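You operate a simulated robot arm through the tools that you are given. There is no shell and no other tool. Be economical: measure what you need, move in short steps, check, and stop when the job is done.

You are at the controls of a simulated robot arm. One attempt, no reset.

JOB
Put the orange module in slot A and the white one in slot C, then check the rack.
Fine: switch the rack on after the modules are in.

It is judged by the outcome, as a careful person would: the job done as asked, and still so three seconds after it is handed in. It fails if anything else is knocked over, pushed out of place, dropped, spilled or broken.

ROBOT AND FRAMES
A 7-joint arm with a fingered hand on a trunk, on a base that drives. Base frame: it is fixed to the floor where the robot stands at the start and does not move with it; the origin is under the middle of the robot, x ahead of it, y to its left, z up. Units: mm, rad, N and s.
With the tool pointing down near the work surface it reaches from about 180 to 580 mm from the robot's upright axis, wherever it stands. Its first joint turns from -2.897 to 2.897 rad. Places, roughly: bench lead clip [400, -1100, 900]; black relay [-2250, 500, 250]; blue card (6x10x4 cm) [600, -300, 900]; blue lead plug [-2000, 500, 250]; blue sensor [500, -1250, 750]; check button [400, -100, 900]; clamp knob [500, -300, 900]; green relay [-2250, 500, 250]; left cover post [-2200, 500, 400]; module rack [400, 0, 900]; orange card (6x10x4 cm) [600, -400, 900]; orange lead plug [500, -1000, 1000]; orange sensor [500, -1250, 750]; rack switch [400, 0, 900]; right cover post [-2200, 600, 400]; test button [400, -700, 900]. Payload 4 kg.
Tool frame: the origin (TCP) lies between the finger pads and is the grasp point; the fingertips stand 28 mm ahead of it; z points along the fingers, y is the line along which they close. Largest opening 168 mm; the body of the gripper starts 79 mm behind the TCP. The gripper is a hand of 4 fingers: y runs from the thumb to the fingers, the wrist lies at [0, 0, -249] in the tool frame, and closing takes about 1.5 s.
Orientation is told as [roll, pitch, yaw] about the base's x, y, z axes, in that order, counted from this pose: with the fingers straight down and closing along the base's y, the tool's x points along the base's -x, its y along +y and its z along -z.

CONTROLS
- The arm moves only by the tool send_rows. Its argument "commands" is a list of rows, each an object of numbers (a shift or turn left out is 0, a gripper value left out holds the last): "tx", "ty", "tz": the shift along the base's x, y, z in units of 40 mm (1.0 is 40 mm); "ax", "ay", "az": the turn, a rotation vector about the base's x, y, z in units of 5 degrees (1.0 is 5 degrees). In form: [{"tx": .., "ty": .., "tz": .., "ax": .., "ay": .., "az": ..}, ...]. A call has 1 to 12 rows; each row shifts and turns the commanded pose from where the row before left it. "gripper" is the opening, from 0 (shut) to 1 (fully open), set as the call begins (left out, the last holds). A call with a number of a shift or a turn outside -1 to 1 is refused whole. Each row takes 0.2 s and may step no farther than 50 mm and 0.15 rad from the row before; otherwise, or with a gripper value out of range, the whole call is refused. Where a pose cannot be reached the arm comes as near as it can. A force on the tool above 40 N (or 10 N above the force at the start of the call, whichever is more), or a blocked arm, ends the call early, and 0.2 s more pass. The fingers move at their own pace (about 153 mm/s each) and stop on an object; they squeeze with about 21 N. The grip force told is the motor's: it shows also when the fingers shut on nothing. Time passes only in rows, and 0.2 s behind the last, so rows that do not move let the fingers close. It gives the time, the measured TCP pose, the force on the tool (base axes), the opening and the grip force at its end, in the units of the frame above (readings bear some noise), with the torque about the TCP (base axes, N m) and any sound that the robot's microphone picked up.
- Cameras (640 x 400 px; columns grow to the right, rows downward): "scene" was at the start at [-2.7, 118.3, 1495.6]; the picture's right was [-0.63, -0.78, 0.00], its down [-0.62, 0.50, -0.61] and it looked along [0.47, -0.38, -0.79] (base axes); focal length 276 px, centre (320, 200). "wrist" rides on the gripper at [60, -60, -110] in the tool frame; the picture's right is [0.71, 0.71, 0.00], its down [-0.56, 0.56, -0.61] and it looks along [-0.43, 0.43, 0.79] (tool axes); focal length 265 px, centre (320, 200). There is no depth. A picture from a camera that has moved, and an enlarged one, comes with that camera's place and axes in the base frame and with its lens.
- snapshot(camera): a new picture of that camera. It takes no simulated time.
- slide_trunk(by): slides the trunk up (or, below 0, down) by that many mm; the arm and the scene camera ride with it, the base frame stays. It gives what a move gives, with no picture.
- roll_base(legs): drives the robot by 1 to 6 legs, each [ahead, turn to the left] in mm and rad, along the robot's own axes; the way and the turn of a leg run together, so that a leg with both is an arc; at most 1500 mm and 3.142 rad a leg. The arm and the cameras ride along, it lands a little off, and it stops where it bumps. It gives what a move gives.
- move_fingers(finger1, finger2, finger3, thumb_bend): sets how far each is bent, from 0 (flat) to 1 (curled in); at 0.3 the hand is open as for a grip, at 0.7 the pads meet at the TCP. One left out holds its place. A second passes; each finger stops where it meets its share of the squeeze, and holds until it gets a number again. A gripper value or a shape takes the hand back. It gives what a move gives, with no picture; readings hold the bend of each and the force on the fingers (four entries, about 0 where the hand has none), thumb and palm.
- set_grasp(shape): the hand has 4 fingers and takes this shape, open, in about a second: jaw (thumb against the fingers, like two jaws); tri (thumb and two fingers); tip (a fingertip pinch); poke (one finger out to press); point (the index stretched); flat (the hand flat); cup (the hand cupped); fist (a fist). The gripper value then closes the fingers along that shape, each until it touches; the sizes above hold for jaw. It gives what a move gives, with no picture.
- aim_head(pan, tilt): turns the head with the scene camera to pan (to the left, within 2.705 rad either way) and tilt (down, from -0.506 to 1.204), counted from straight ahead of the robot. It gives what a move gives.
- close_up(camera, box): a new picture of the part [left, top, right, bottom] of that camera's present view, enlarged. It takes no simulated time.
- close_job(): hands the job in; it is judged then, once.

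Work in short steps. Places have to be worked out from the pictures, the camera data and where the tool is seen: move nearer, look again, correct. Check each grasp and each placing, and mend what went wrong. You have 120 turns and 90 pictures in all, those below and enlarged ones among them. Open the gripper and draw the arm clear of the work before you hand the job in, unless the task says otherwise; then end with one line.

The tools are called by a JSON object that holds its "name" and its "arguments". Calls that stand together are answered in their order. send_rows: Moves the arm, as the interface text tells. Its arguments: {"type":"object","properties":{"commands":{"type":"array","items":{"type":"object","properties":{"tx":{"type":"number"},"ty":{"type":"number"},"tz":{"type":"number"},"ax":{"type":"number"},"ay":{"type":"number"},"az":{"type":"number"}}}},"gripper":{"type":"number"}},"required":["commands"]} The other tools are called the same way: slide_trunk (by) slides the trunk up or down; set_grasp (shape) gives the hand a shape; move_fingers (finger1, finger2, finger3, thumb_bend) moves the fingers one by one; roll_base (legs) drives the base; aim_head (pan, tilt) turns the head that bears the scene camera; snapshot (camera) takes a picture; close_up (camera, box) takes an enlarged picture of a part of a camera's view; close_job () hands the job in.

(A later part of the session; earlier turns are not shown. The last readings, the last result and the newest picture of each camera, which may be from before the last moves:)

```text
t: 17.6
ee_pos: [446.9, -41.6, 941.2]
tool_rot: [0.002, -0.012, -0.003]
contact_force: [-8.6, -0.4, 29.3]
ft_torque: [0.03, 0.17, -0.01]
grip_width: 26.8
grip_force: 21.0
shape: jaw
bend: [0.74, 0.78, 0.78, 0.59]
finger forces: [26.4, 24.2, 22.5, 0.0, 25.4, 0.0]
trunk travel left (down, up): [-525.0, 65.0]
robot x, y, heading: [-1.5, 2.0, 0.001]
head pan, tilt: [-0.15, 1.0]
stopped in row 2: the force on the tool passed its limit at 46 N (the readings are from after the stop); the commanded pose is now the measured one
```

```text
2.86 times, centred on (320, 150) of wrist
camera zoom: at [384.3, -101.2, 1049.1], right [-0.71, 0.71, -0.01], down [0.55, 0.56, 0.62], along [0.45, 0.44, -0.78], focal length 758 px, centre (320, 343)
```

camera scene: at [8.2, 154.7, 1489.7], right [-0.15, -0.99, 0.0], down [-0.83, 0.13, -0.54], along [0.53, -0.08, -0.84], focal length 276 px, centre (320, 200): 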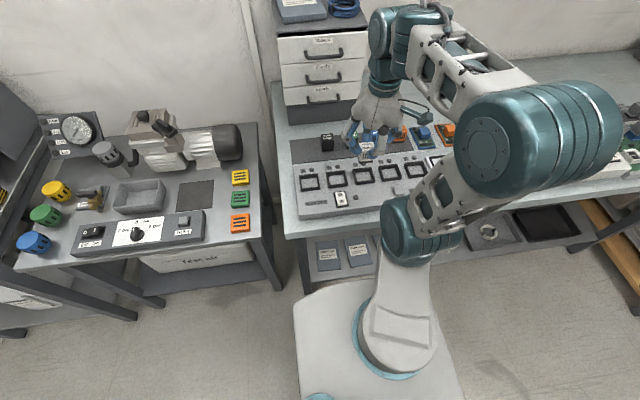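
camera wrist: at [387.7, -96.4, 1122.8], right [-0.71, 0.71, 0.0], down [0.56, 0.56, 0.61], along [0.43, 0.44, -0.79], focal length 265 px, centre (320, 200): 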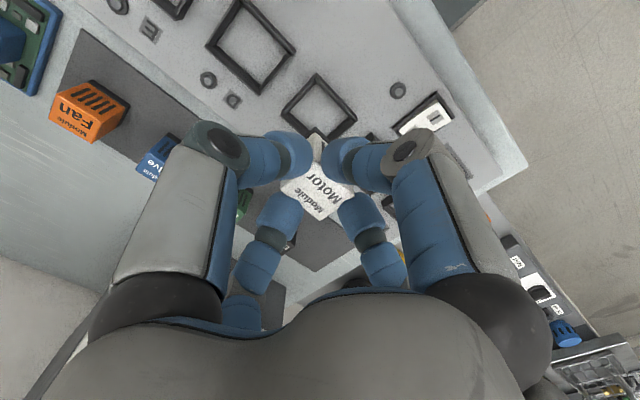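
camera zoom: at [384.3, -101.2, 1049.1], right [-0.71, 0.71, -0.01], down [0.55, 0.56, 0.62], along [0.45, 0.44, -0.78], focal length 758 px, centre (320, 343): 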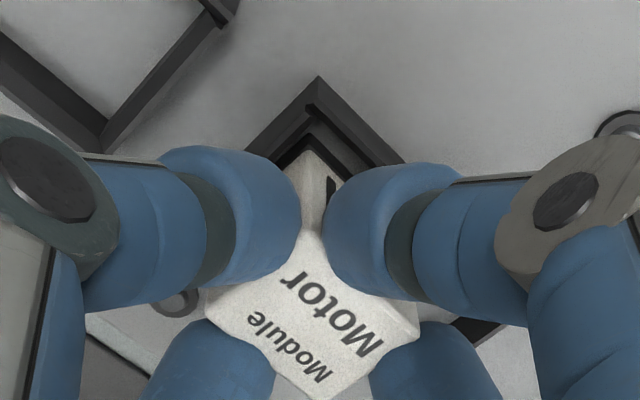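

The contact force sits ~11 mm to the +x side, so the back of the skirt caught the back rim. I raise, re-level, shift 3.5 mm toward -x, and try again gently.

{"name": "send_rows", "arguments": {"commands": [{"tz": 0.1, "ay": 0.07}, {"ay": 0.07}, {"tx": -0.09}, {"tz": -0.1}, {}]}}

{"name": "close_up", "arguments": {"camera": "scene", "box": [346, 150, 406, 190]}}

{"name": "close_up", "arguments": {"camera": "wrist", "box": [250, 80, 390, 220]}}

```text
t: 18.8
ee_pos: [446.0, -41.4, 941.5]
tool_rot: [0.003, -0.009, -0.002]
contact_force: [-5.4, -1.3, 25.2]
ft_torque: [0.06, 0.11, 0.03]
grip_width: 26.6
grip_force: 20.7
shape: jaw
bend: [0.74, 0.78, 0.78, 0.59]
finger forces: [25.5, 23.8, 22.3, 0.0, 24.7, 0.1]
trunk travel left (down, up): [-525.0, 65.0]
robot x, y, heading: [-2.3, -3.0, 0.0]
head pan, tilt: [-0.15, 1.0]
stopped in row 5: the force on the tool passed its limit at 41 N (the readings are from after the stop); the commanded pose is now the measured one
```

```text
10.00 times, centred on (376, 170) of scene
camera zoom: at [5.6, 154.7, 1489.7], right [-0.15, -0.99, 0.0], down [-0.83, 0.13, -0.54], along [0.54, -0.08, -0.84], focal length 2756 px, centre (-240, 500)
```

zoom: 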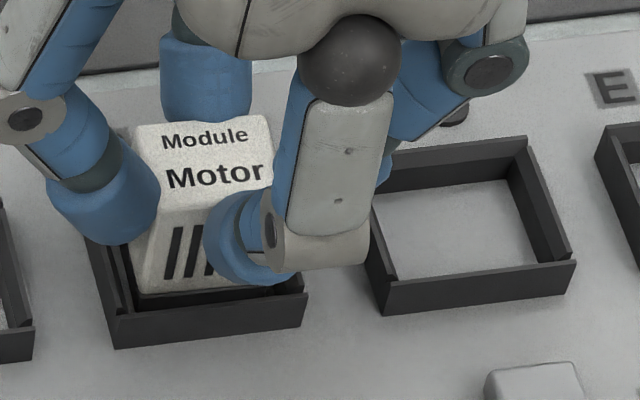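

```text
2.86 times, centred on (320, 150) of wrist
camera zoom: at [383.8, -101.0, 1049.3], right [-0.71, 0.71, 0.0], down [0.55, 0.56, 0.62], along [0.44, 0.44, -0.78], focal length 758 px, centre (320, 343)
```

zoom: 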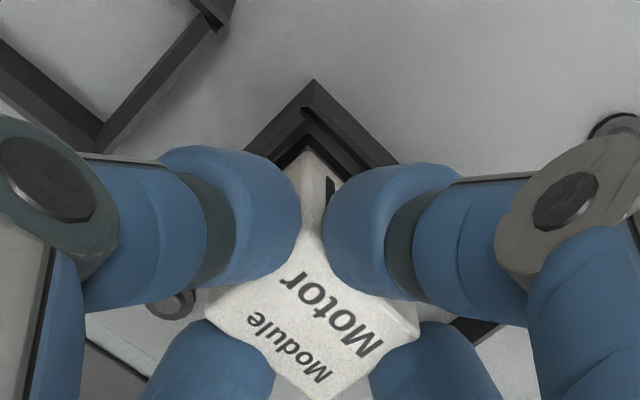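

Still on the rim. I zoom tighter to see which edge catches.

{"name": "close_up", "arguments": {"camera": "scene", "box": [352, 170, 380, 188]}}

{"name": "close_up", "arguments": {"camera": "wrist", "box": [290, 100, 350, 150]}}

```text
16.00 times, centred on (366, 179) of scene
camera zoom: at [5.6, 154.7, 1489.7], right [-0.15, -0.99, 0.0], down [-0.83, 0.13, -0.54], along [0.54, -0.08, -0.84], focal length 4410 px, centre (-416, 536)
```

zoom: 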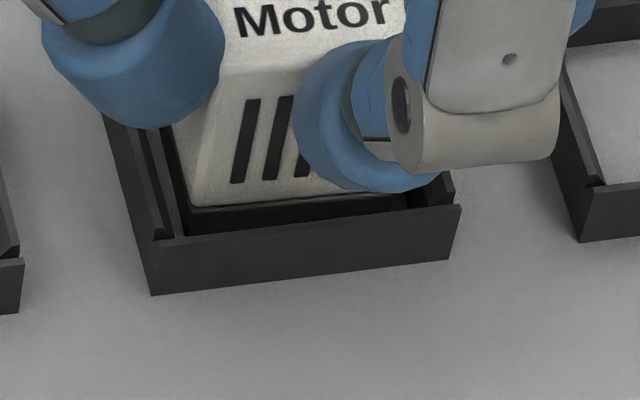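

```text
8.00 times, centred on (320, 125) of wrist
camera zoom: at [383.8, -101.0, 1049.3], right [-0.71, 0.71, 0.0], down [0.55, 0.56, 0.62], along [0.44, 0.44, -0.78], focal length 2123 px, centre (320, 800)
```

zoom: 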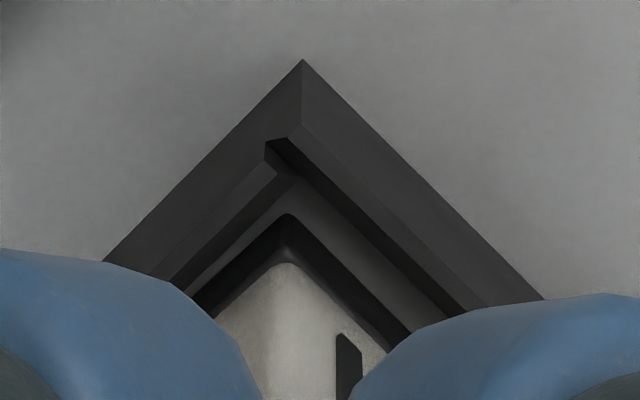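

It's only a few mm into the lead-in, contact toward the back-left (+x,+y). I lift clear, re-level, and read the true pose.

{"name": "send_rows", "arguments": {"commands": [{"tz": 0.15}, {"ay": 0.1, "ax": -0.03}, {}]}}

{"name": "close_up", "arguments": {"camera": "wrist", "box": [290, 100, 350, 150]}}

{"name": "close_up", "arguments": {"camera": "scene", "box": [352, 160, 384, 188]}}

```text
t: 19.6
ee_pos: [447.2, -39.8, 945.2]
tool_rot: [-0.001, 0.004, -0.002]
contact_force: [-0.2, 0.4, 0.0]
ft_torque: [-0.02, -0.02, 0.01]
grip_width: 26.2
grip_force: 21.4
shape: jaw
bend: [0.73, 0.78, 0.78, 0.59]
finger forces: [20.4, 21.0, 20.9, 0.1, 21.0, 0.1]
trunk travel left (down, up): [-525.0, 65.0]
robot x, y, heading: [2.3, -0.1, -0.002]
head pan, tilt: [-0.15, 1.0]
```

```text
8.00 times, centred on (320, 125) of wrist
camera zoom: at [386.8, -100.9, 1053.6], right [-0.71, 0.71, 0.0], down [0.56, 0.56, 0.61], along [0.43, 0.43, -0.79], focal length 2123 px, centre (320, 800)
```

zoom: 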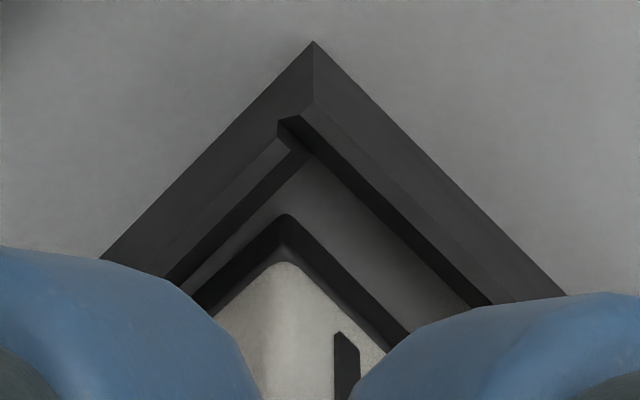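

```text
14.29 times, centred on (368, 174) of scene
camera zoom: at [8.3, 154.6, 1489.6], right [-0.15, -0.99, 0.0], down [-0.83, 0.13, -0.54], along [0.53, -0.08, -0.84], focal length 3937 px, centre (-366, 571)
```

zoom: 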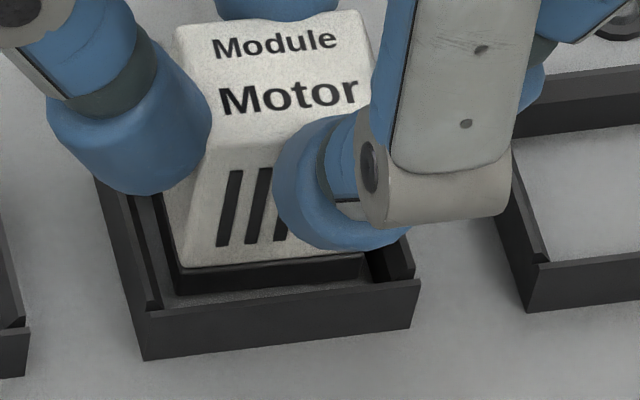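

Reconciling both views, the module's bottom is already ~10 mm inside the walls and the "contact" was the slot floor/back wall; it is ~4 mm too far back. I shift -x 4 mm and look.

{"name": "send_rows", "arguments": {"commands": [{"tx": -0.1}, {}]}}

{"name": "close_up", "arguments": {"camera": "wrist", "box": [290, 100, 350, 150]}}

{"name": "close_up", "arguments": {"camera": "scene", "box": [352, 160, 384, 188]}}

```text
t: 20.2
ee_pos: [442.5, -41.6, 945.1]
tool_rot: [0.001, 0.006, -0.001]
contact_force: [-0.6, 0.5, -1.3]
ft_torque: [0.0, 0.02, 0.01]
grip_width: 26.1
grip_force: 21.3
shape: jaw
bend: [0.73, 0.78, 0.78, 0.59]
finger forces: [20.3, 21.1, 20.9, 0.0, 21.0, 0.0]
trunk travel left (down, up): [-525.0, 65.0]
robot x, y, heading: [-0.9, -2.0, 0.003]
head pan, tilt: [-0.15, 1.0]
```

```text
8.00 times, centred on (320, 125) of wrist
camera zoom: at [382.3, -101.5, 1054.0], right [-0.71, 0.71, 0.0], down [0.56, 0.56, 0.61], along [0.43, 0.43, -0.79], focal length 2123 px, centre (320, 800)
```

zoom: 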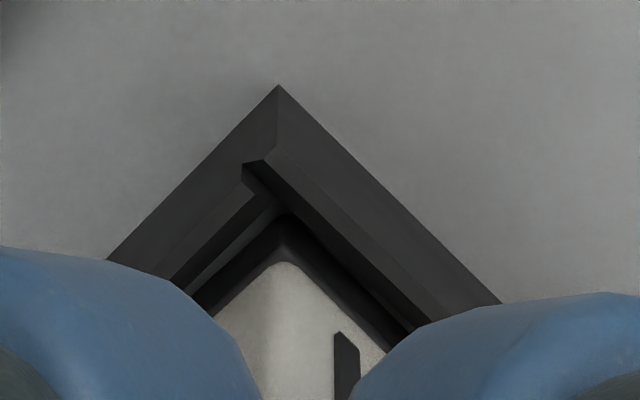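

```text
14.29 times, centred on (368, 174) of scene
camera zoom: at [8.3, 154.6, 1489.7], right [-0.15, -0.99, 0.0], down [-0.83, 0.13, -0.54], along [0.53, -0.08, -0.84], focal length 3937 px, centre (-366, 571)
```

zoom: 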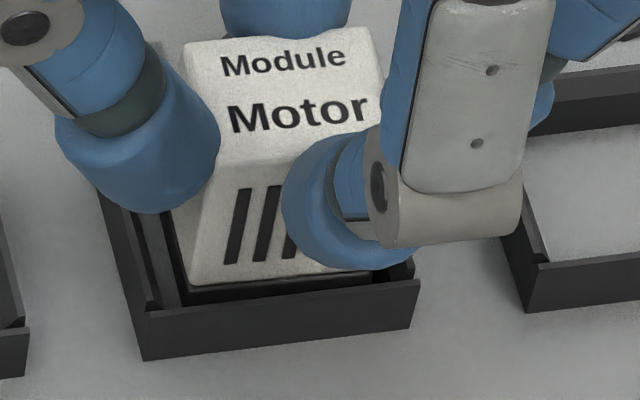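

Looks centred within the walls. Lower gently to touch the floor.

{"name": "send_rows", "arguments": {"commands": [{"tz": -0.05}, {"tz": -0.05}, {}]}}

{"name": "close_up", "arguments": {"camera": "scene", "box": [352, 160, 384, 188]}}

```text
t: 21.0
ee_pos: [443.4, -41.0, 942.1]
tool_rot: [-0.001, 0.004, -0.002]
contact_force: [0.4, -2.7, 8.3]
ft_torque: [-0.07, -0.05, -0.02]
grip_width: 26.5
grip_force: 21.1
shape: jaw
bend: [0.73, 0.78, 0.78, 0.59]
finger forces: [20.9, 21.2, 21.8, 0.1, 22.2, 0.0]
trunk travel left (down, up): [-525.0, 65.0]
robot x, y, heading: [-0.1, 2.1, -0.001]
head pan, tilt: [-0.15, 1.0]
```

```text
14.29 times, centred on (368, 174) of scene
camera zoom: at [7.8, 154.4, 1489.9], right [-0.15, -0.99, 0.0], down [-0.83, 0.13, -0.54], along [0.53, -0.08, -0.84], focal length 3937 px, centre (-366, 571)
```

zoom: 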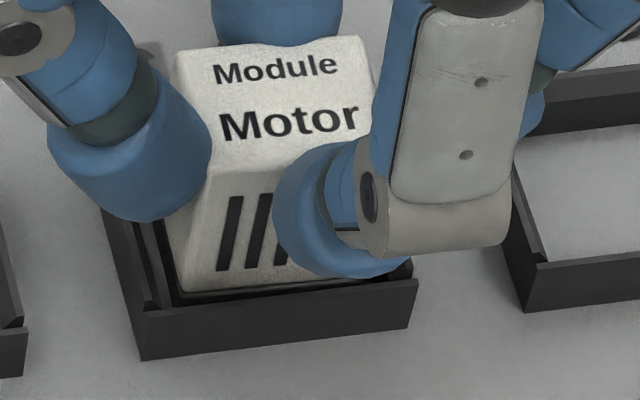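

Light contact shows on the +y side (force pushes -y), so shift 2 mm to -y and lower again.

{"name": "send_rows", "arguments": {"commands": [{"tz": 0.06}, {"ty": -0.05}, {"tz": -0.06}, {"tz": -0.04}, {}]}}

{"name": "close_up", "arguments": {"camera": "scene", "box": [352, 160, 384, 188]}}

{"name": "close_up", "arguments": {"camera": "wrist", "box": [290, 100, 350, 150]}}

```text
t: 22.2
ee_pos: [443.4, -43.2, 941.2]
tool_rot: [0.0, 0.003, -0.001]
contact_force: [-1.2, -0.4, 17.4]
ft_torque: [0.0, -0.03, -0.01]
grip_width: 26.2
grip_force: 20.8
shape: jaw
bend: [0.73, 0.78, 0.78, 0.59]
finger forces: [22.2, 22.0, 22.0, 0.1, 22.6, 0.0]
trunk travel left (down, up): [-525.0, 65.0]
robot x, y, heading: [0.9, 2.5, 0.002]
head pan, tilt: [-0.15, 1.0]
```

```text
14.29 times, centred on (368, 174) of scene
camera zoom: at [6.9, 154.6, 1489.9], right [-0.15, -0.99, 0.0], down [-0.83, 0.13, -0.54], along [0.54, -0.08, -0.84], focal length 3937 px, centre (-366, 571)
```

zoom: 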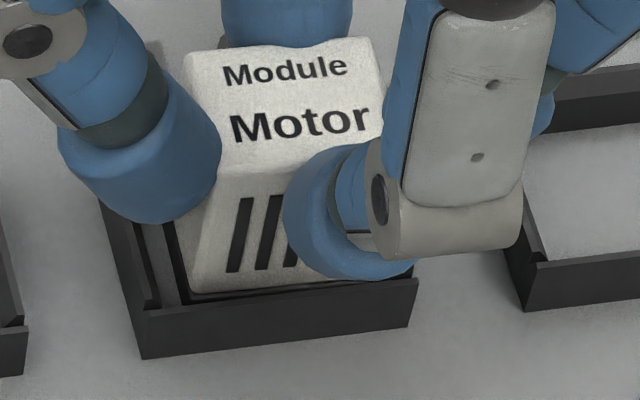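

```text
8.00 times, centred on (320, 125) of wrist
camera zoom: at [381.5, -102.4, 1050.4], right [-0.71, 0.71, 0.0], down [0.56, 0.56, 0.61], along [0.43, 0.43, -0.79], focal length 2123 px, centre (320, 800)
```

zoom: 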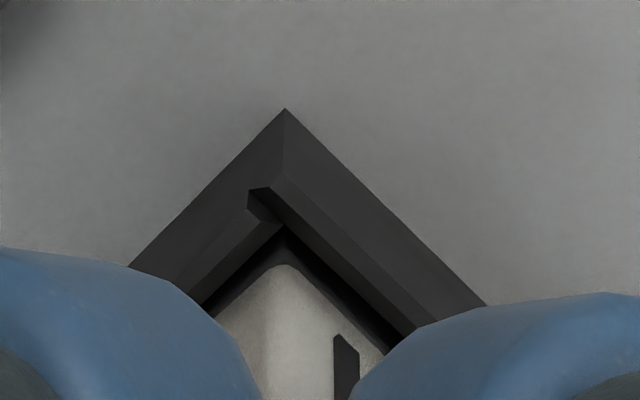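

Force is now purely vertical with no torque: the module rests flat on the slot floor, skirt hidden below the rim. Open the fingers.

{"name": "send_rows", "arguments": {"commands": [{"tz": 0.02}, {}, {}, {}], "gripper": 0.3}}

{"name": "close_up", "arguments": {"camera": "scene", "box": [346, 150, 406, 190]}}

```text
t: 23.2
ee_pos: [440.9, -41.5, 940.2]
tool_rot: [-0.002, 0.005, -0.001]
contact_force: [-0.1, -0.3, -0.3]
ft_torque: [-0.01, -0.04, 0.01]
grip_width: 49.8
grip_force: 0.1
shape: jaw
bend: [0.78, 0.79, 0.79, 0.46]
finger forces: [0.0, 0.0, 0.1, 0.0, 0.1, 0.0]
trunk travel left (down, up): [-525.0, 65.0]
robot x, y, heading: [-1.2, -1.9, 0.001]
head pan, tilt: [-0.15, 1.0]
```

```text
10.00 times, centred on (376, 170) of scene
camera zoom: at [8.3, 154.6, 1489.7], right [-0.15, -0.99, 0.0], down [-0.83, 0.13, -0.54], along [0.53, -0.08, -0.84], focal length 2756 px, centre (-240, 500)
```

zoom: 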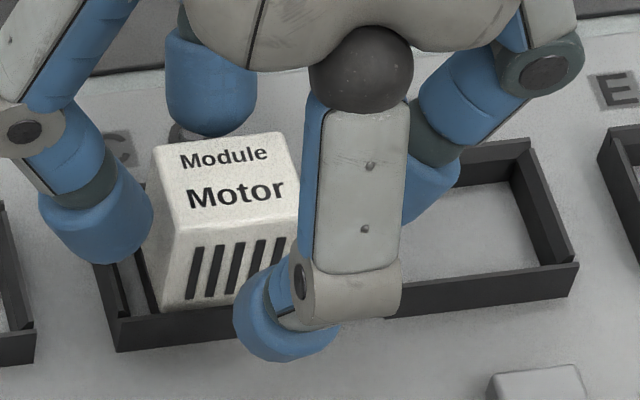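

Released cleanly. Lift straight up and inspect slot C.

{"name": "send_rows", "arguments": {"commands": [{"tz": 0.3}, {"tz": 0.7}, {"tz": 0.8}, {"tz": 0.8}, {"tx": 0.6, "ty": -0.6}, {"tx": 0.6, "ty": -0.6}]}}

{"name": "close_up", "arguments": {"camera": "scene", "box": [290, 120, 440, 220]}}

{"name": "snapshot", "arguments": {"camera": "wrist"}}

```text
t: 24.6
ee_pos: [492.1, -88.4, 1043.6]
tool_rot: [0.0, 0.005, -0.003]
contact_force: [0.3, -0.9, 0.7]
ft_torque: [0.04, 0.04, -0.01]
grip_width: 50.1
grip_force: 0.0
shape: jaw
bend: [0.78, 0.79, 0.79, 0.46]
finger forces: [0.0, 0.0, 0.1, 0.0, 0.1, 0.0]
trunk travel left (down, up): [-525.0, 65.0]
robot x, y, heading: [-0.7, 3.4, 0.004]
head pan, tilt: [-0.15, 1.0]
```

```text
4.00 times, centred on (365, 170) of scene
camera zoom: at [8.8, 154.2, 1489.7], right [-0.15, -0.99, 0.0], down [-0.83, 0.13, -0.54], along [0.53, -0.08, -0.84], focal length 1102 px, centre (140, 320)
```

zoom: 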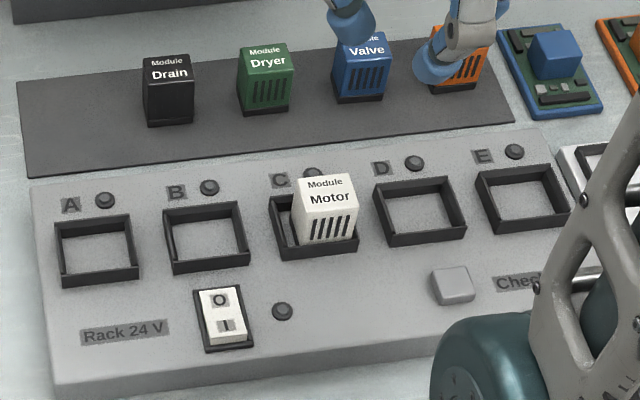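

```text
35 pictures are left
camera wrist: at [431.3, -149.8, 1153.3], right [-0.71, 0.71, 0.0], down [0.56, 0.56, 0.61], along [0.43, 0.43, -0.79], focal length 265 px, centre (320, 200)
```

wrist: 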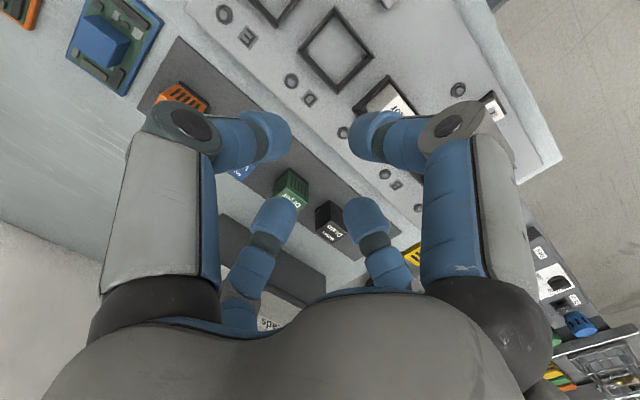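

Motor stands in C, seemingly a bit toward -y. One zoom to verify it's upright and down.

{"name": "close_up", "arguments": {"camera": "scene", "box": [350, 155, 386, 190]}}

```text
11.43 times, centred on (368, 172) of scene
camera zoom: at [8.8, 154.2, 1489.7], right [-0.15, -0.99, 0.0], down [-0.83, 0.13, -0.54], along [0.53, -0.08, -0.84], focal length 3150 px, centre (-229, 514)
```

zoom: 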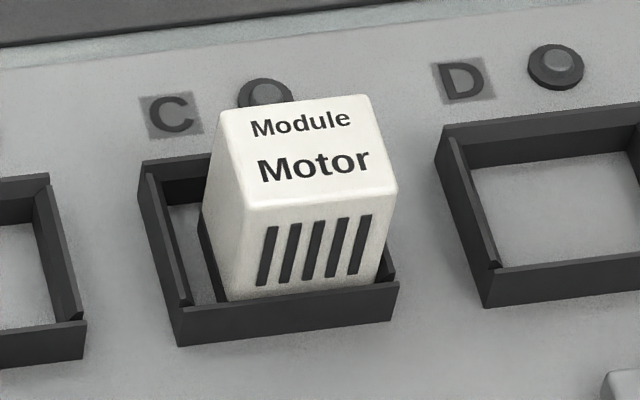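

Motor is upright on the slot floor within the frame. Now move over the fan module, predicted near (593,-172).

{"name": "send_rows", "arguments": {"commands": [{"tx": 0.64, "ty": -0.52}, {"tx": 0.64, "ty": -0.52}, {"tx": 0.64, "ty": -0.52}, {"tx": 0.62, "ty": -0.5}, {"tz": -0.8}, {"tz": -0.8}, {}], "gripper": 0.38}}

{"name": "close_up", "arguments": {"camera": "wrist", "box": [200, 40, 440, 220]}}

```text
t: 26.2
ee_pos: [592.5, -173.0, 978.5]
tool_rot: [-0.001, 0.004, -0.003]
contact_force: [-0.4, -0.1, -0.3]
ft_torque: [0.03, -0.02, 0.01]
grip_width: 63.5
grip_force: 0.0
shape: jaw
bend: [0.79, 0.79, 0.79, 0.41]
finger forces: [0.0, 0.1, 0.1, 0.0, 0.1, 0.0]
trunk travel left (down, up): [-525.0, 65.0]
robot x, y, heading: [1.4, 2.9, -0.004]
head pan, tilt: [-0.15, 1.0]
```

```text
2.22 times, centred on (320, 130) of wrist
camera zoom: at [532.4, -232.6, 1088.4], right [-0.71, 0.71, 0.0], down [0.56, 0.56, 0.61], along [0.43, 0.43, -0.79], focal length 590 px, centre (320, 356)
```

zoom: 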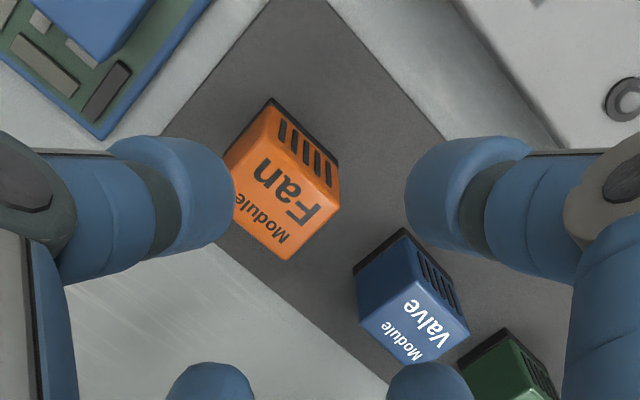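

Fan's top is at ≈ (591,-191). Shift over it and come down to 935 with the narrower opening, then check.

{"name": "send_rows", "arguments": {"commands": [{"tx": -0.03, "ty": -0.46}, {"tz": -0.5}, {"tz": -0.55}, {}], "gripper": 0.31}}

{"name": "close_up", "arguments": {"camera": "wrist", "box": [200, 60, 440, 240]}}

{"name": "close_up", "arguments": {"camera": "scene", "box": [370, 80, 470, 180]}}

```text
t: 27.2
ee_pos: [591.4, -190.8, 938.9]
tool_rot: [0.0, 0.006, -0.003]
contact_force: [0.2, -0.5, -0.8]
ft_torque: [-0.02, -0.01, 0.0]
grip_width: 52.7
grip_force: 0.1
shape: jaw
bend: [0.79, 0.79, 0.79, 0.45]
finger forces: [0.1, 0.0, 0.1, 0.1, 0.0, 0.0]
trunk travel left (down, up): [-525.0, 65.0]
robot x, y, heading: [-1.3, 2.3, 0.004]
head pan, tilt: [-0.15, 1.0]
```

```text
2.22 times, centred on (320, 150) of wrist
camera zoom: at [532.0, -252.1, 1048.2], right [-0.71, 0.71, 0.0], down [0.56, 0.56, 0.61], along [0.43, 0.43, -0.79], focal length 590 px, centre (320, 311)
```

zoom: 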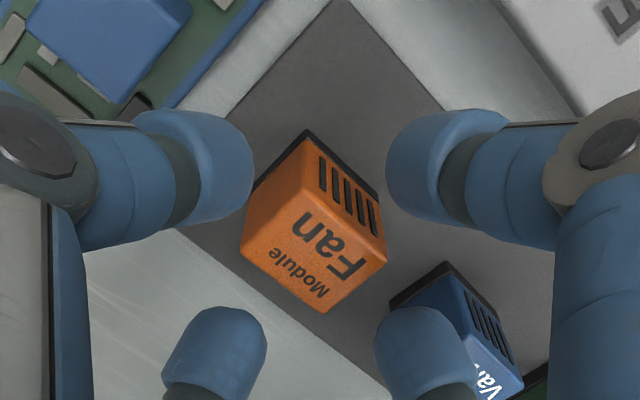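

```text
4.00 times, centred on (420, 130) of scene
camera zoom: at [8.4, 154.5, 1489.7], right [-0.15, -0.99, 0.0], down [-0.83, 0.13, -0.54], along [0.53, -0.08, -0.84], focal length 1102 px, centre (-80, 480)
```

zoom: 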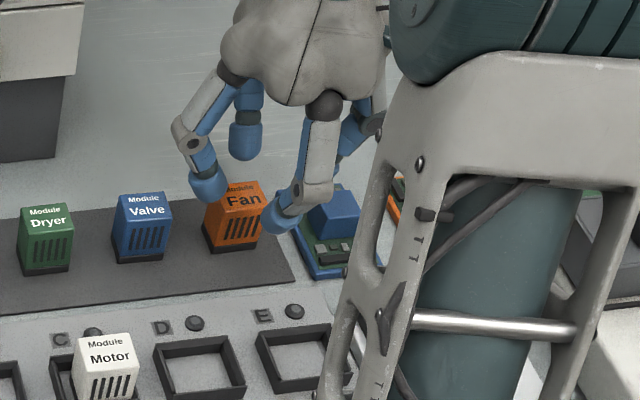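

Fan centred within 2 mm; the blue card lies lower than the thumb knuckle. Descend 22 mm and close.

{"name": "send_rows", "arguments": {"commands": [{"tx": 0.04, "tz": -0.18}, {"tz": -0.18}, {"tz": -0.18}, {}]}}

{"name": "close_up", "arguments": {"camera": "scene", "box": [370, 80, 470, 180]}}

{"name": "send_rows", "arguments": {"commands": [{}, {}, {}, {}, {}, {}, {}], "gripper": 0}}

```text
t: 28.2
ee_pos: [592.9, -191.5, 917.0]
tool_rot: [0.0, 0.005, -0.001]
contact_force: [0.3, 0.2, 0.7]
ft_torque: [0.02, -0.01, 0.02]
grip_width: 52.2
grip_force: 0.1
shape: jaw
bend: [0.79, 0.79, 0.79, 0.45]
finger forces: [0.0, 0.0, 0.1, 0.1, 0.1, 0.1]
trunk travel left (down, up): [-525.0, 65.0]
robot x, y, heading: [1.2, 3.2, 0.001]
head pan, tilt: [-0.15, 1.0]
```

```text
4.00 times, centred on (420, 130) of scene
camera zoom: at [8.4, 154.5, 1489.7], right [-0.15, -0.99, 0.0], down [-0.83, 0.13, -0.54], along [0.53, -0.08, -0.84], focal length 1102 px, centre (-80, 480)
```

zoom: 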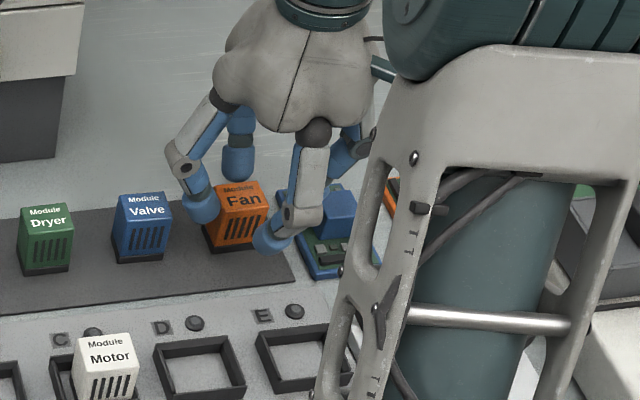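

```text
t: 29.8
ee_pos: [593.8, -192.4, 917.7]
tool_rot: [-0.001, 0.006, -0.001]
contact_force: [0.0, 0.0, -0.1]
ft_torque: [0.0, 0.03, -0.03]
grip_width: 24.2
grip_force: 20.9
shape: jaw
bend: [0.72, 0.78, 0.78, 0.6]
finger forces: [19.0, 18.7, 18.6, 0.0, 18.9, 0.1]
trunk travel left (down, up): [-525.0, 65.0]
robot x, y, heading: [-2.2, -5.2, 0.005]
head pan, tilt: [-0.15, 1.0]
```

All four grip ~19 N. Lift 130 mm and carry to over slot A (predicted TCP ≈ (442,103)).

{"name": "send_rows", "arguments": {"commands": [{"tz": 0.4}, {"tz": 0.9}, {"tz": 1, "ay": -0.06}, {"tz": 0.9}]}}

{"name": "send_rows", "arguments": {"commands": [{"tx": -0.42, "ty": 0.82}, {"tx": -0.42, "ty": 0.82}, {"tx": -0.42, "ty": 0.82}, {"tx": -0.42, "ty": 0.82}, {"tx": -0.42, "ty": 0.82}, {"tx": -0.42, "ty": 0.82}, {"tx": -0.42, "ty": 0.82}, {"tx": -0.42, "ty": 0.82}, {"tx": -0.42, "ty": 0.8}, {"tz": -0.9}, {}]}}

{"name": "close_up", "arguments": {"camera": "wrist", "box": [200, 20, 440, 200]}}

{"name": "close_up", "arguments": {"camera": "scene", "box": [280, 130, 380, 220]}}

```text
t: 30.8
ee_pos: [593.1, -191.8, 1048.2]
tool_rot: [0.0, 0.0, -0.002]
contact_force: [-0.4, 0.9, -0.6]
ft_torque: [-0.03, 0.01, 0.02]
grip_width: 24.7
grip_force: 21.0
shape: jaw
bend: [0.72, 0.78, 0.78, 0.6]
finger forces: [19.0, 18.7, 18.7, 0.0, 18.8, 0.0]
trunk travel left (down, up): [-525.0, 65.0]
robot x, y, heading: [2.3, 0.8, 0.001]
head pan, tilt: [-0.15, 1.0]
```

```text
t: 33.2
ee_pos: [441.1, 103.8, 1008.3]
tool_rot: [-0.001, 0.0, -0.002]
contact_force: [0.4, -0.5, -0.4]
ft_torque: [0.01, 0.06, 0.0]
grip_width: 24.4
grip_force: 21.1
shape: jaw
bend: [0.72, 0.78, 0.78, 0.61]
finger forces: [18.9, 18.7, 18.7, 0.0, 18.7, 0.0]
trunk travel left (down, up): [-525.0, 65.0]
robot x, y, heading: [0.4, 0.7, 0.004]
head pan, tilt: [-0.15, 1.0]
```

```text
2.22 times, centred on (320, 110) of wrist
camera zoom: at [379.8, 43.4, 1117.2], right [-0.71, 0.71, 0.0], down [0.56, 0.56, 0.61], along [0.44, 0.43, -0.79], focal length 590 px, centre (320, 400)
```

zoom: 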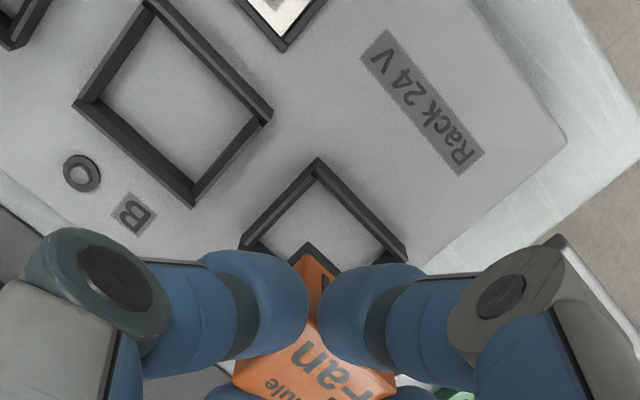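

```text
4.44 times, centred on (330, 175) of scene
camera zoom: at [8.5, 154.5, 1489.7], right [-0.15, -0.99, 0.0], down [-0.83, 0.13, -0.54], along [0.53, -0.08, -0.84], focal length 1225 px, centre (276, 311)
```

zoom: 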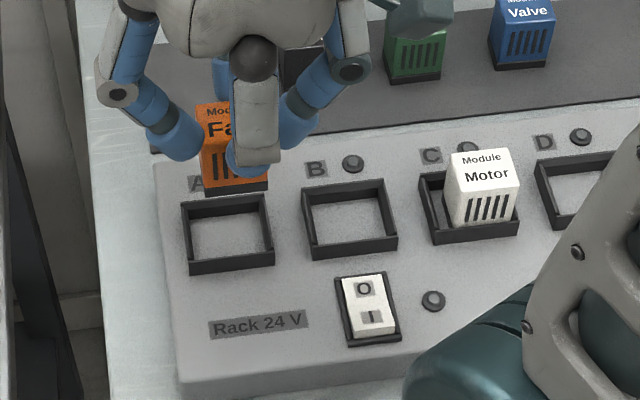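

Comparing the same corner of A and C from the wrist views gives a pitch of ~150.5 mm, so the A target is TCP ≈ (442,111.5). Shift and descend to 950 for a check.

{"name": "send_rows", "arguments": {"commands": [{"tx": 0.05, "ty": 0.2, "tz": -0.4}, {"tz": -0.6}, {"tz": -0.4}, {}]}}

{"name": "close_up", "arguments": {"camera": "wrist", "box": [280, 90, 360, 150]}}

{"name": "close_up", "arguments": {"camera": "scene", "box": [314, 162, 350, 192]}}

```text
t: 34.2
ee_pos: [440.6, 111.1, 952.7]
tool_rot: [-0.003, 0.001, -0.002]
contact_force: [1.0, -0.4, -0.8]
ft_torque: [-0.02, 0.04, 0.0]
grip_width: 24.2
grip_force: 20.7
shape: jaw
bend: [0.72, 0.78, 0.78, 0.61]
finger forces: [18.9, 18.7, 18.7, 0.0, 18.5, 0.1]
trunk travel left (down, up): [-525.0, 65.0]
robot x, y, heading: [-0.1, 0.7, 0.002]
head pan, tilt: [-0.15, 1.0]
```

```text
6.67 times, centred on (320, 120) of wrist
camera zoom: at [380.5, 51.2, 1061.0], right [-0.71, 0.71, 0.0], down [0.56, 0.56, 0.61], along [0.44, 0.43, -0.79], focal length 1769 px, centre (320, 733)
```

zoom: 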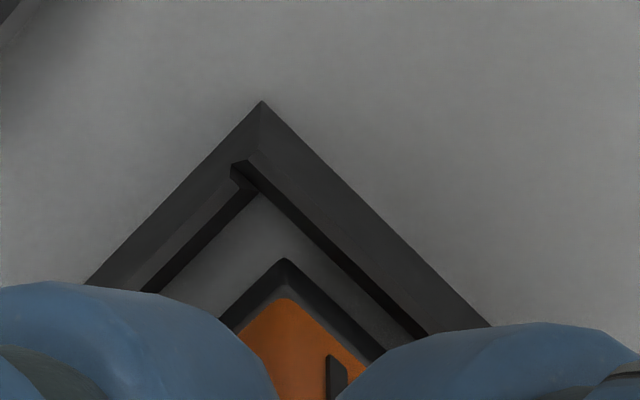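

```text
13.33 times, centred on (332, 177) of scene
camera zoom: at [8.4, 154.7, 1489.7], right [-0.15, -0.99, 0.0], down [-0.83, 0.13, -0.54], along [0.53, -0.08, -0.84], focal length 3675 px, centre (160, 507)
```

zoom: 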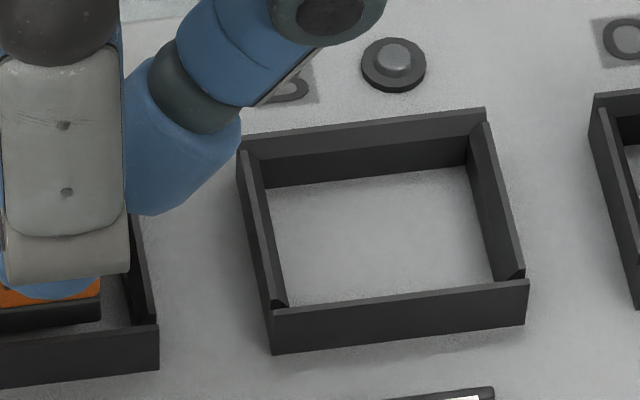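

The -y gap looks a touch large; shift 1.5 mm to -y and a hair +x, lower 7 mm, and take a proper scene view.

{"name": "send_rows", "arguments": {"commands": [{"tx": 0.02, "ty": -0.04}, {"tz": -0.17}, {}]}}

{"name": "close_up", "arguments": {"camera": "scene", "box": [300, 164, 340, 194]}}

```text
t: 35.0
ee_pos: [442.6, 109.9, 945.7]
tool_rot: [0.001, 0.0, -0.002]
contact_force: [-0.2, 0.6, -0.7]
ft_torque: [-0.02, 0.02, -0.01]
grip_width: 24.4
grip_force: 21.1
shape: jaw
bend: [0.72, 0.78, 0.78, 0.61]
finger forces: [18.8, 18.7, 18.7, 0.1, 18.6, 0.0]
trunk travel left (down, up): [-525.0, 65.0]
robot x, y, heading: [-1.0, 4.4, -0.003]
head pan, tilt: [-0.15, 1.0]
```

```text
13.33 times, centred on (320, 179) of scene
camera zoom: at [8.4, 154.7, 1489.7], right [-0.15, -0.99, 0.0], down [-0.83, 0.13, -0.54], along [0.53, -0.08, -0.84], focal length 3675 px, centre (320, 480)
```

zoom: 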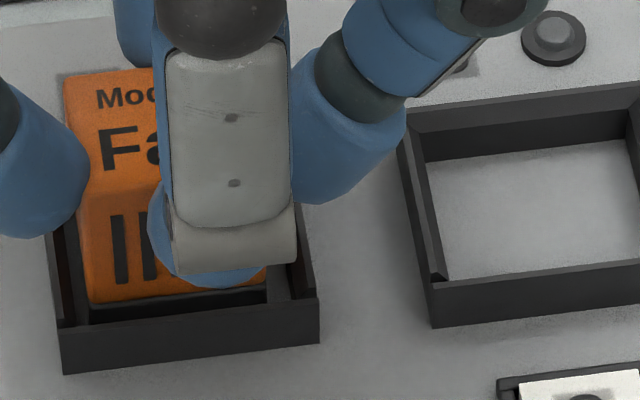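

The left (+y) gap is ~3 mm and right ~8 mm; shift 2.5 mm to -y and lower to the floor gently.

{"name": "send_rows", "arguments": {"commands": [{"ty": -0.06}, {"tz": -0.06}, {"tz": -0.05}, {}]}}

{"name": "close_up", "arguments": {"camera": "scene", "box": [300, 164, 340, 194]}}

{"name": "close_up", "arguments": {"camera": "wrist", "box": [290, 100, 350, 150]}}

```text
t: 36.0
ee_pos: [443.0, 107.5, 943.5]
tool_rot: [-0.001, -0.003, -0.002]
contact_force: [1.8, -2.5, 18.5]
ft_torque: [0.01, -0.09, -0.02]
grip_width: 24.5
grip_force: 20.7
shape: jaw
bend: [0.72, 0.78, 0.78, 0.6]
finger forces: [21.6, 21.6, 21.7, 0.1, 22.1, 0.0]
trunk travel left (down, up): [-525.0, 65.0]
robot x, y, heading: [-0.4, -0.5, 0.002]
head pan, tilt: [-0.15, 1.0]
```

```text
13.33 times, centred on (320, 179) of scene
camera zoom: at [7.3, 154.0, 1490.0], right [-0.15, -0.99, 0.0], down [-0.83, 0.13, -0.54], along [0.53, -0.08, -0.84], focal length 3675 px, centre (320, 480)
```

zoom: 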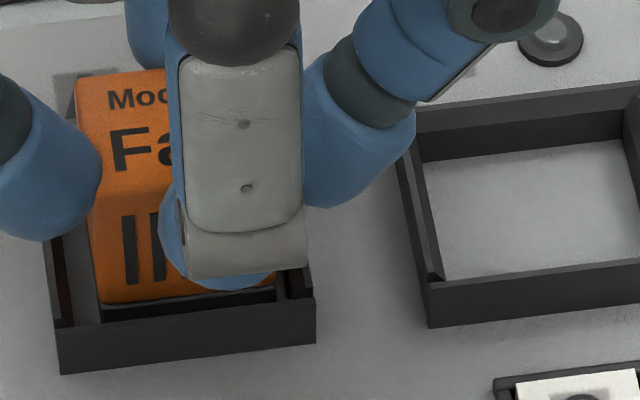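

```text
8.00 times, centred on (320, 125) of wrist
camera zoom: at [381.7, 47.0, 1051.5], right [-0.7, 0.71, 0.0], down [0.56, 0.56, 0.62], along [0.44, 0.43, -0.79], focal length 2123 px, centre (320, 800)
```

zoom: 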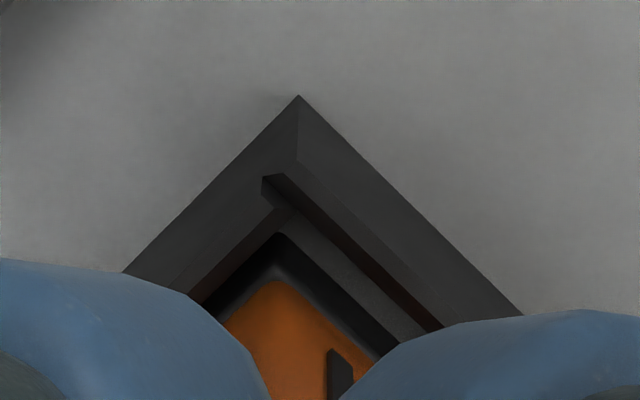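

Even contact on the floor, centred in y. Release and lift away.

{"name": "send_rows", "arguments": {"commands": [{"tz": 0.02}, {}, {}, {}], "gripper": 0.3}}

{"name": "send_rows", "arguments": {"commands": [{"tz": 0.3}, {"tz": 0.7}, {"tz": 0.8}, {"tz": 0.8}, {"tz": 0.8}, {"tx": -0.4, "ty": -0.8}, {"tx": -0.4, "ty": -0.8}, {"tx": -0.4, "ty": -0.8}]}}

{"name": "close_up", "arguments": {"camera": "scene", "box": [290, 130, 410, 220]}}

```text
t: 37.0
ee_pos: [443.5, 106.5, 943.2]
tool_rot: [-0.003, 0.0, -0.004]
contact_force: [-0.9, -0.2, -0.4]
ft_torque: [0.0, -0.03, 0.01]
grip_width: 50.1
grip_force: 0.2
shape: jaw
bend: [0.78, 0.79, 0.79, 0.46]
finger forces: [0.0, 0.0, 0.1, 0.1, 0.1, 0.0]
trunk travel left (down, up): [-525.0, 65.0]
robot x, y, heading: [-1.0, 1.2, 0.003]
head pan, tilt: [-0.15, 1.0]
```

```text
t: 38.8
ee_pos: [395.3, 10.2, 1078.2]
tool_rot: [-0.002, 0.0, 0.0]
contact_force: [-0.1, 0.3, -0.8]
ft_torque: [0.02, -0.03, 0.0]
grip_width: 50.4
grip_force: 0.0
shape: jaw
bend: [0.78, 0.79, 0.79, 0.46]
finger forces: [0.1, 0.0, 0.0, 0.0, 0.0, 0.0]
trunk travel left (down, up): [-525.0, 65.0]
robot x, y, heading: [-1.4, 2.2, -0.001]
head pan, tilt: [-0.15, 1.0]
```

```text
4.44 times, centred on (350, 175) of scene
camera zoom: at [8.1, 154.7, 1489.7], right [-0.15, -0.99, 0.0], down [-0.83, 0.13, -0.54], along [0.53, -0.08, -0.84], focal length 1225 px, centre (187, 311)
```

zoom: 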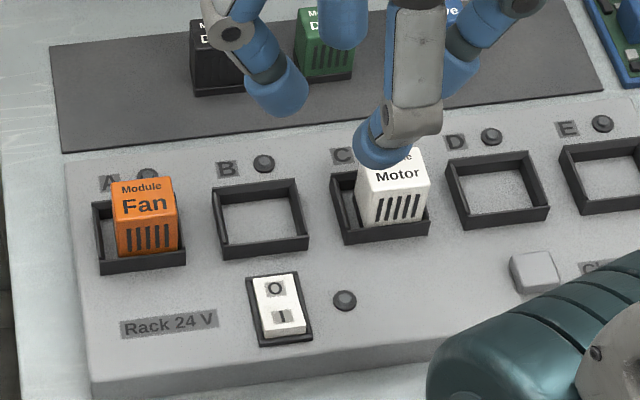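

Both modules stand in A and C. Next, take the poke shape at this height and look where the finger is.

{"name": "set_grasp", "arguments": {"shape": "poke"}}

{"name": "snapshot", "arguments": {"camera": "wrist"}}

{"name": "close_up", "arguments": {"camera": "scene", "box": [280, 90, 440, 220]}}

```text
t: 39.7
ee_pos: [397.1, 10.1, 1077.6]
tool_rot: [0.0, 0.0, -0.002]
contact_force: [0.5, -0.2, 0.4]
ft_torque: [-0.01, -0.01, -0.03]
grip_width: 0.0
grip_force: 0.1
shape: poke
bend: [1.0, 1.0, 1.0, 0.7]
finger forces: [0.0, 0.0, 0.1, 0.0, 0.2, 0.1]
trunk travel left (down, up): [-525.0, 65.0]
robot x, y, heading: [-2.0, -0.8, 0.001]
head pan, tilt: [-0.15, 1.0]
```

```text
21 pictures are left
camera wrist: at [335.6, -49.3, 1186.7], right [-0.71, 0.71, 0.0], down [0.56, 0.56, 0.61], along [0.44, 0.43, -0.79], focal length 265 px, centre (320, 200)
```

wrist: 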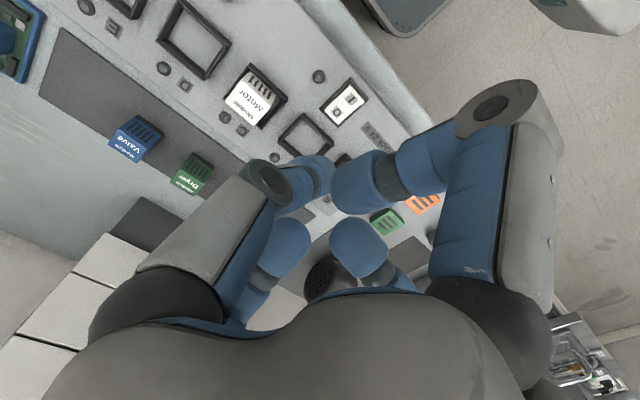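

```text
3.08 times, centred on (360, 155) of scene
camera zoom: at [8.2, 154.6, 1489.7], right [-0.15, -0.99, 0.0], down [-0.83, 0.13, -0.54], along [0.53, -0.08, -0.84], focal length 848 px, centre (197, 338)
```

zoom: 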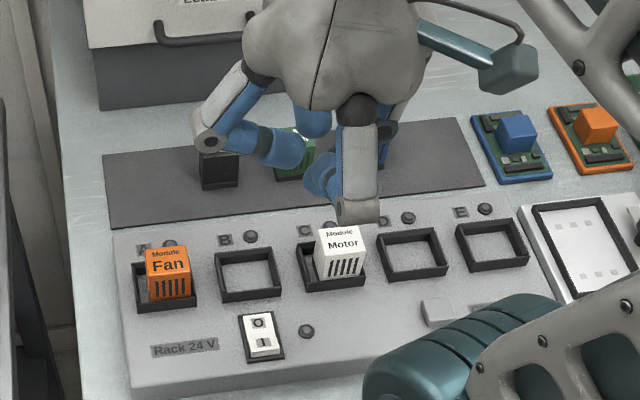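

Poke doesn't clearly extend a finger in the pictures; I try "point" (index stretched).

{"name": "set_grasp", "arguments": {"shape": "point"}}

{"name": "snapshot", "arguments": {"camera": "wrist"}}

{"name": "close_up", "arguments": {"camera": "scene", "box": [280, 90, 440, 220]}}

```text
t: 40.6
ee_pos: [396.3, 11.8, 1078.5]
tool_rot: [0.001, 0.0, -0.002]
contact_force: [-0.3, -1.1, 0.3]
ft_torque: [0.01, 0.02, -0.02]
grip_width: 0.1
grip_force: 0.1
shape: point
bend: [0.7, 0.92, 0.91, 0.7]
finger forces: [0.0, 0.0, 0.0, 0.0, 0.0, 0.1]
trunk travel left (down, up): [-525.0, 65.0]
robot x, y, heading: [1.8, 0.3, -0.004]
head pan, tilt: [-0.15, 1.0]
```

```text
19 pictures are left
camera wrist: at [335.6, -49.3, 1186.7], right [-0.71, 0.71, 0.0], down [0.56, 0.56, 0.61], along [0.44, 0.43, -0.79], focal length 265 px, centre (320, 200)
```

wrist: 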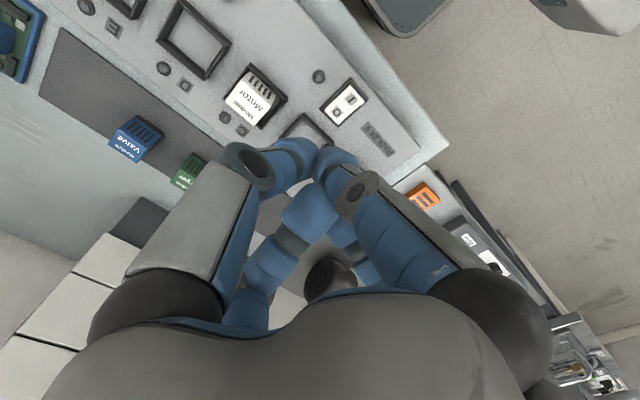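

```text
3.08 times, centred on (360, 155) of scene
camera zoom: at [8.3, 154.6, 1489.7], right [-0.15, -0.99, 0.0], down [-0.83, 0.13, -0.54], along [0.53, -0.08, -0.84], focal length 848 px, centre (197, 338)
```

zoom: 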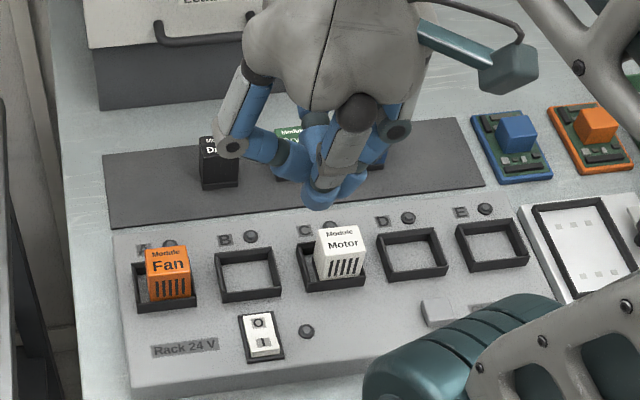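

The tip cluster now points down, ~8 mm on the -x side of TCP and 28 mm below it. Switch I end ≈ (372,35); move above it to z≈960 and check.

{"name": "send_rows", "arguments": {"commands": [{"tx": -0.55, "ty": 0.6, "tz": -0.4}, {"tz": -0.9}, {"tz": -0.9}, {"tz": -0.75}, {}]}}

{"name": "close_up", "arguments": {"camera": "wrist", "box": [220, 60, 420, 220]}}

{"name": "close_up", "arguments": {"camera": "scene", "box": [310, 150, 380, 220]}}

```text
t: 41.8
ee_pos: [374.0, 35.5, 960.3]
tool_rot: [0.0, -0.001, -0.003]
contact_force: [0.6, -0.6, -0.4]
ft_torque: [0.02, -0.01, 0.0]
grip_width: 0.2
grip_force: 0.1
shape: point
bend: [0.7, 0.93, 1.0, 0.69]
finger forces: [0.0, 0.0, 0.1, 0.0, 0.1, 0.0]
trunk travel left (down, up): [-525.0, 65.0]
robot x, y, heading: [-1.7, 0.5, -0.003]
head pan, tilt: [-0.15, 1.0]
```

```text
2.50 times, centred on (320, 140) of wrist
camera zoom: at [313.9, -24.6, 1069.3], right [-0.71, 0.71, 0.0], down [0.56, 0.56, 0.61], along [0.44, 0.43, -0.79], focal length 664 px, centre (320, 350)
```

zoom: 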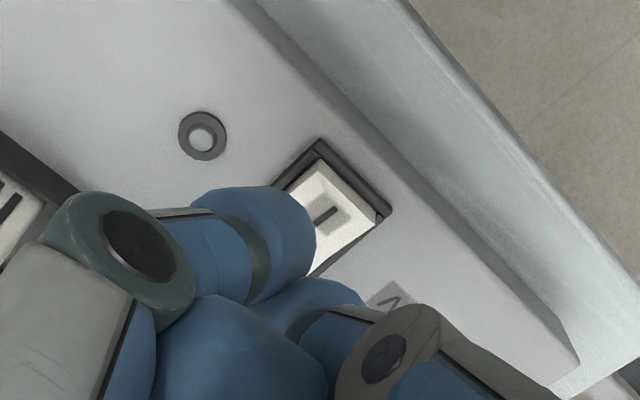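

```text
5.71 times, centred on (345, 185) of scene
camera zoom: at [8.4, 154.5, 1489.7], right [-0.15, -0.99, 0.0], down [-0.83, 0.13, -0.54], along [0.53, -0.08, -0.84], focal length 1575 px, centre (177, 286)
```

zoom: 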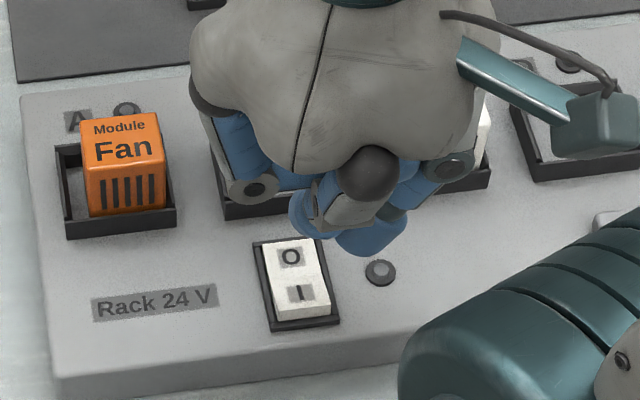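

The cluster is ambiguous, so I'll use one clean straight finger instead: back off to the front of the bench and extend only the finger on the +x side.

{"name": "send_rows", "arguments": {"commands": [{"tz": 1}, {"tz": 0.8}, {"tx": -1}, {"tx": -1}]}}

{"name": "move_fingers", "arguments": {"finger1": 1.0, "finger2": 1.0, "finger3": 0.3, "thumb_bend": 1.0}}

{"name": "snapshot", "arguments": {"camera": "wrist"}}

{"name": "snapshot", "arguments": {"camera": "scene"}}

```text
t: 42.8
ee_pos: [297.4, 38.2, 1031.0]
tool_rot: [0.007, -0.011, 0.004]
contact_force: [38.1, 9.5, 10.7]
ft_torque: [-0.8, 1.06, 1.94]
grip_width: 0.1
grip_force: 0.0
shape: point
bend: [0.7, 0.93, 1.0, 0.69]
finger forces: [0.1, 0.1, 0.1, 0.0, 0.1, 0.0]
trunk travel left (down, up): [-525.0, 65.0]
robot x, y, heading: [-1.6, 0.1, 0.003]
head pan, tilt: [-0.15, 1.0]
```

```text
t: 43.3
ee_pos: [297.8, 38.7, 1030.1]
tool_rot: [0.01, -0.016, 0.001]
contact_force: [7.7, 4.7, 0.9]
ft_torque: [-0.1, 0.23, 0.03]
grip_width: 6.8
grip_force: 0.1
shape: fingers
bend: [0.8, 0.96, 1.0, 0.88]
finger forces: [0.0, 0.1, 0.0, 0.0, 0.0, 0.0]
trunk travel left (down, up): [-525.0, 65.0]
robot x, y, heading: [-2.9, 2.1, -0.003]
head pan, tilt: [-0.15, 1.0]
stopped: the force on the tool passed its limit at 52 N (the readings are from after the stop); the commanded pose is now the measured one
```

```text
15 pictures are left
camera wrist: at [236.0, -23.8, 1138.6], right [-0.71, 0.71, 0.0], down [0.55, 0.55, 0.63], along [0.45, 0.44, -0.78], focal length 265 px, centre (320, 200)
```

wrist: 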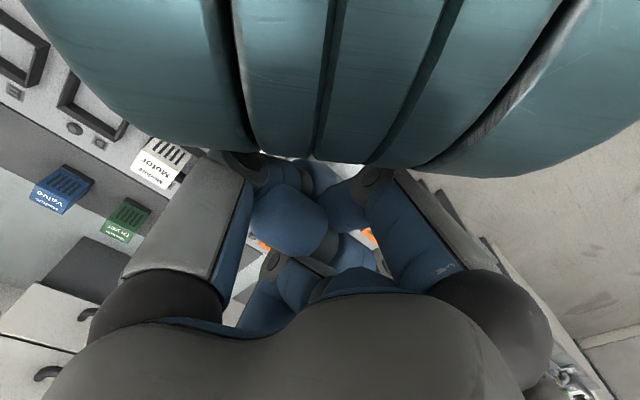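

```text
14 pictures are left
camera scene: at [8.3, 154.6, 1489.7], right [-0.15, -0.99, 0.0], down [-0.83, 0.13, -0.54], along [0.53, -0.08, -0.84], focal length 276 px, centre (320, 200)
```

scene: 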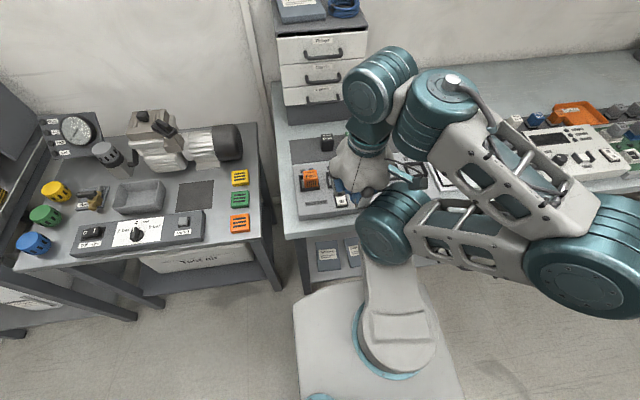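

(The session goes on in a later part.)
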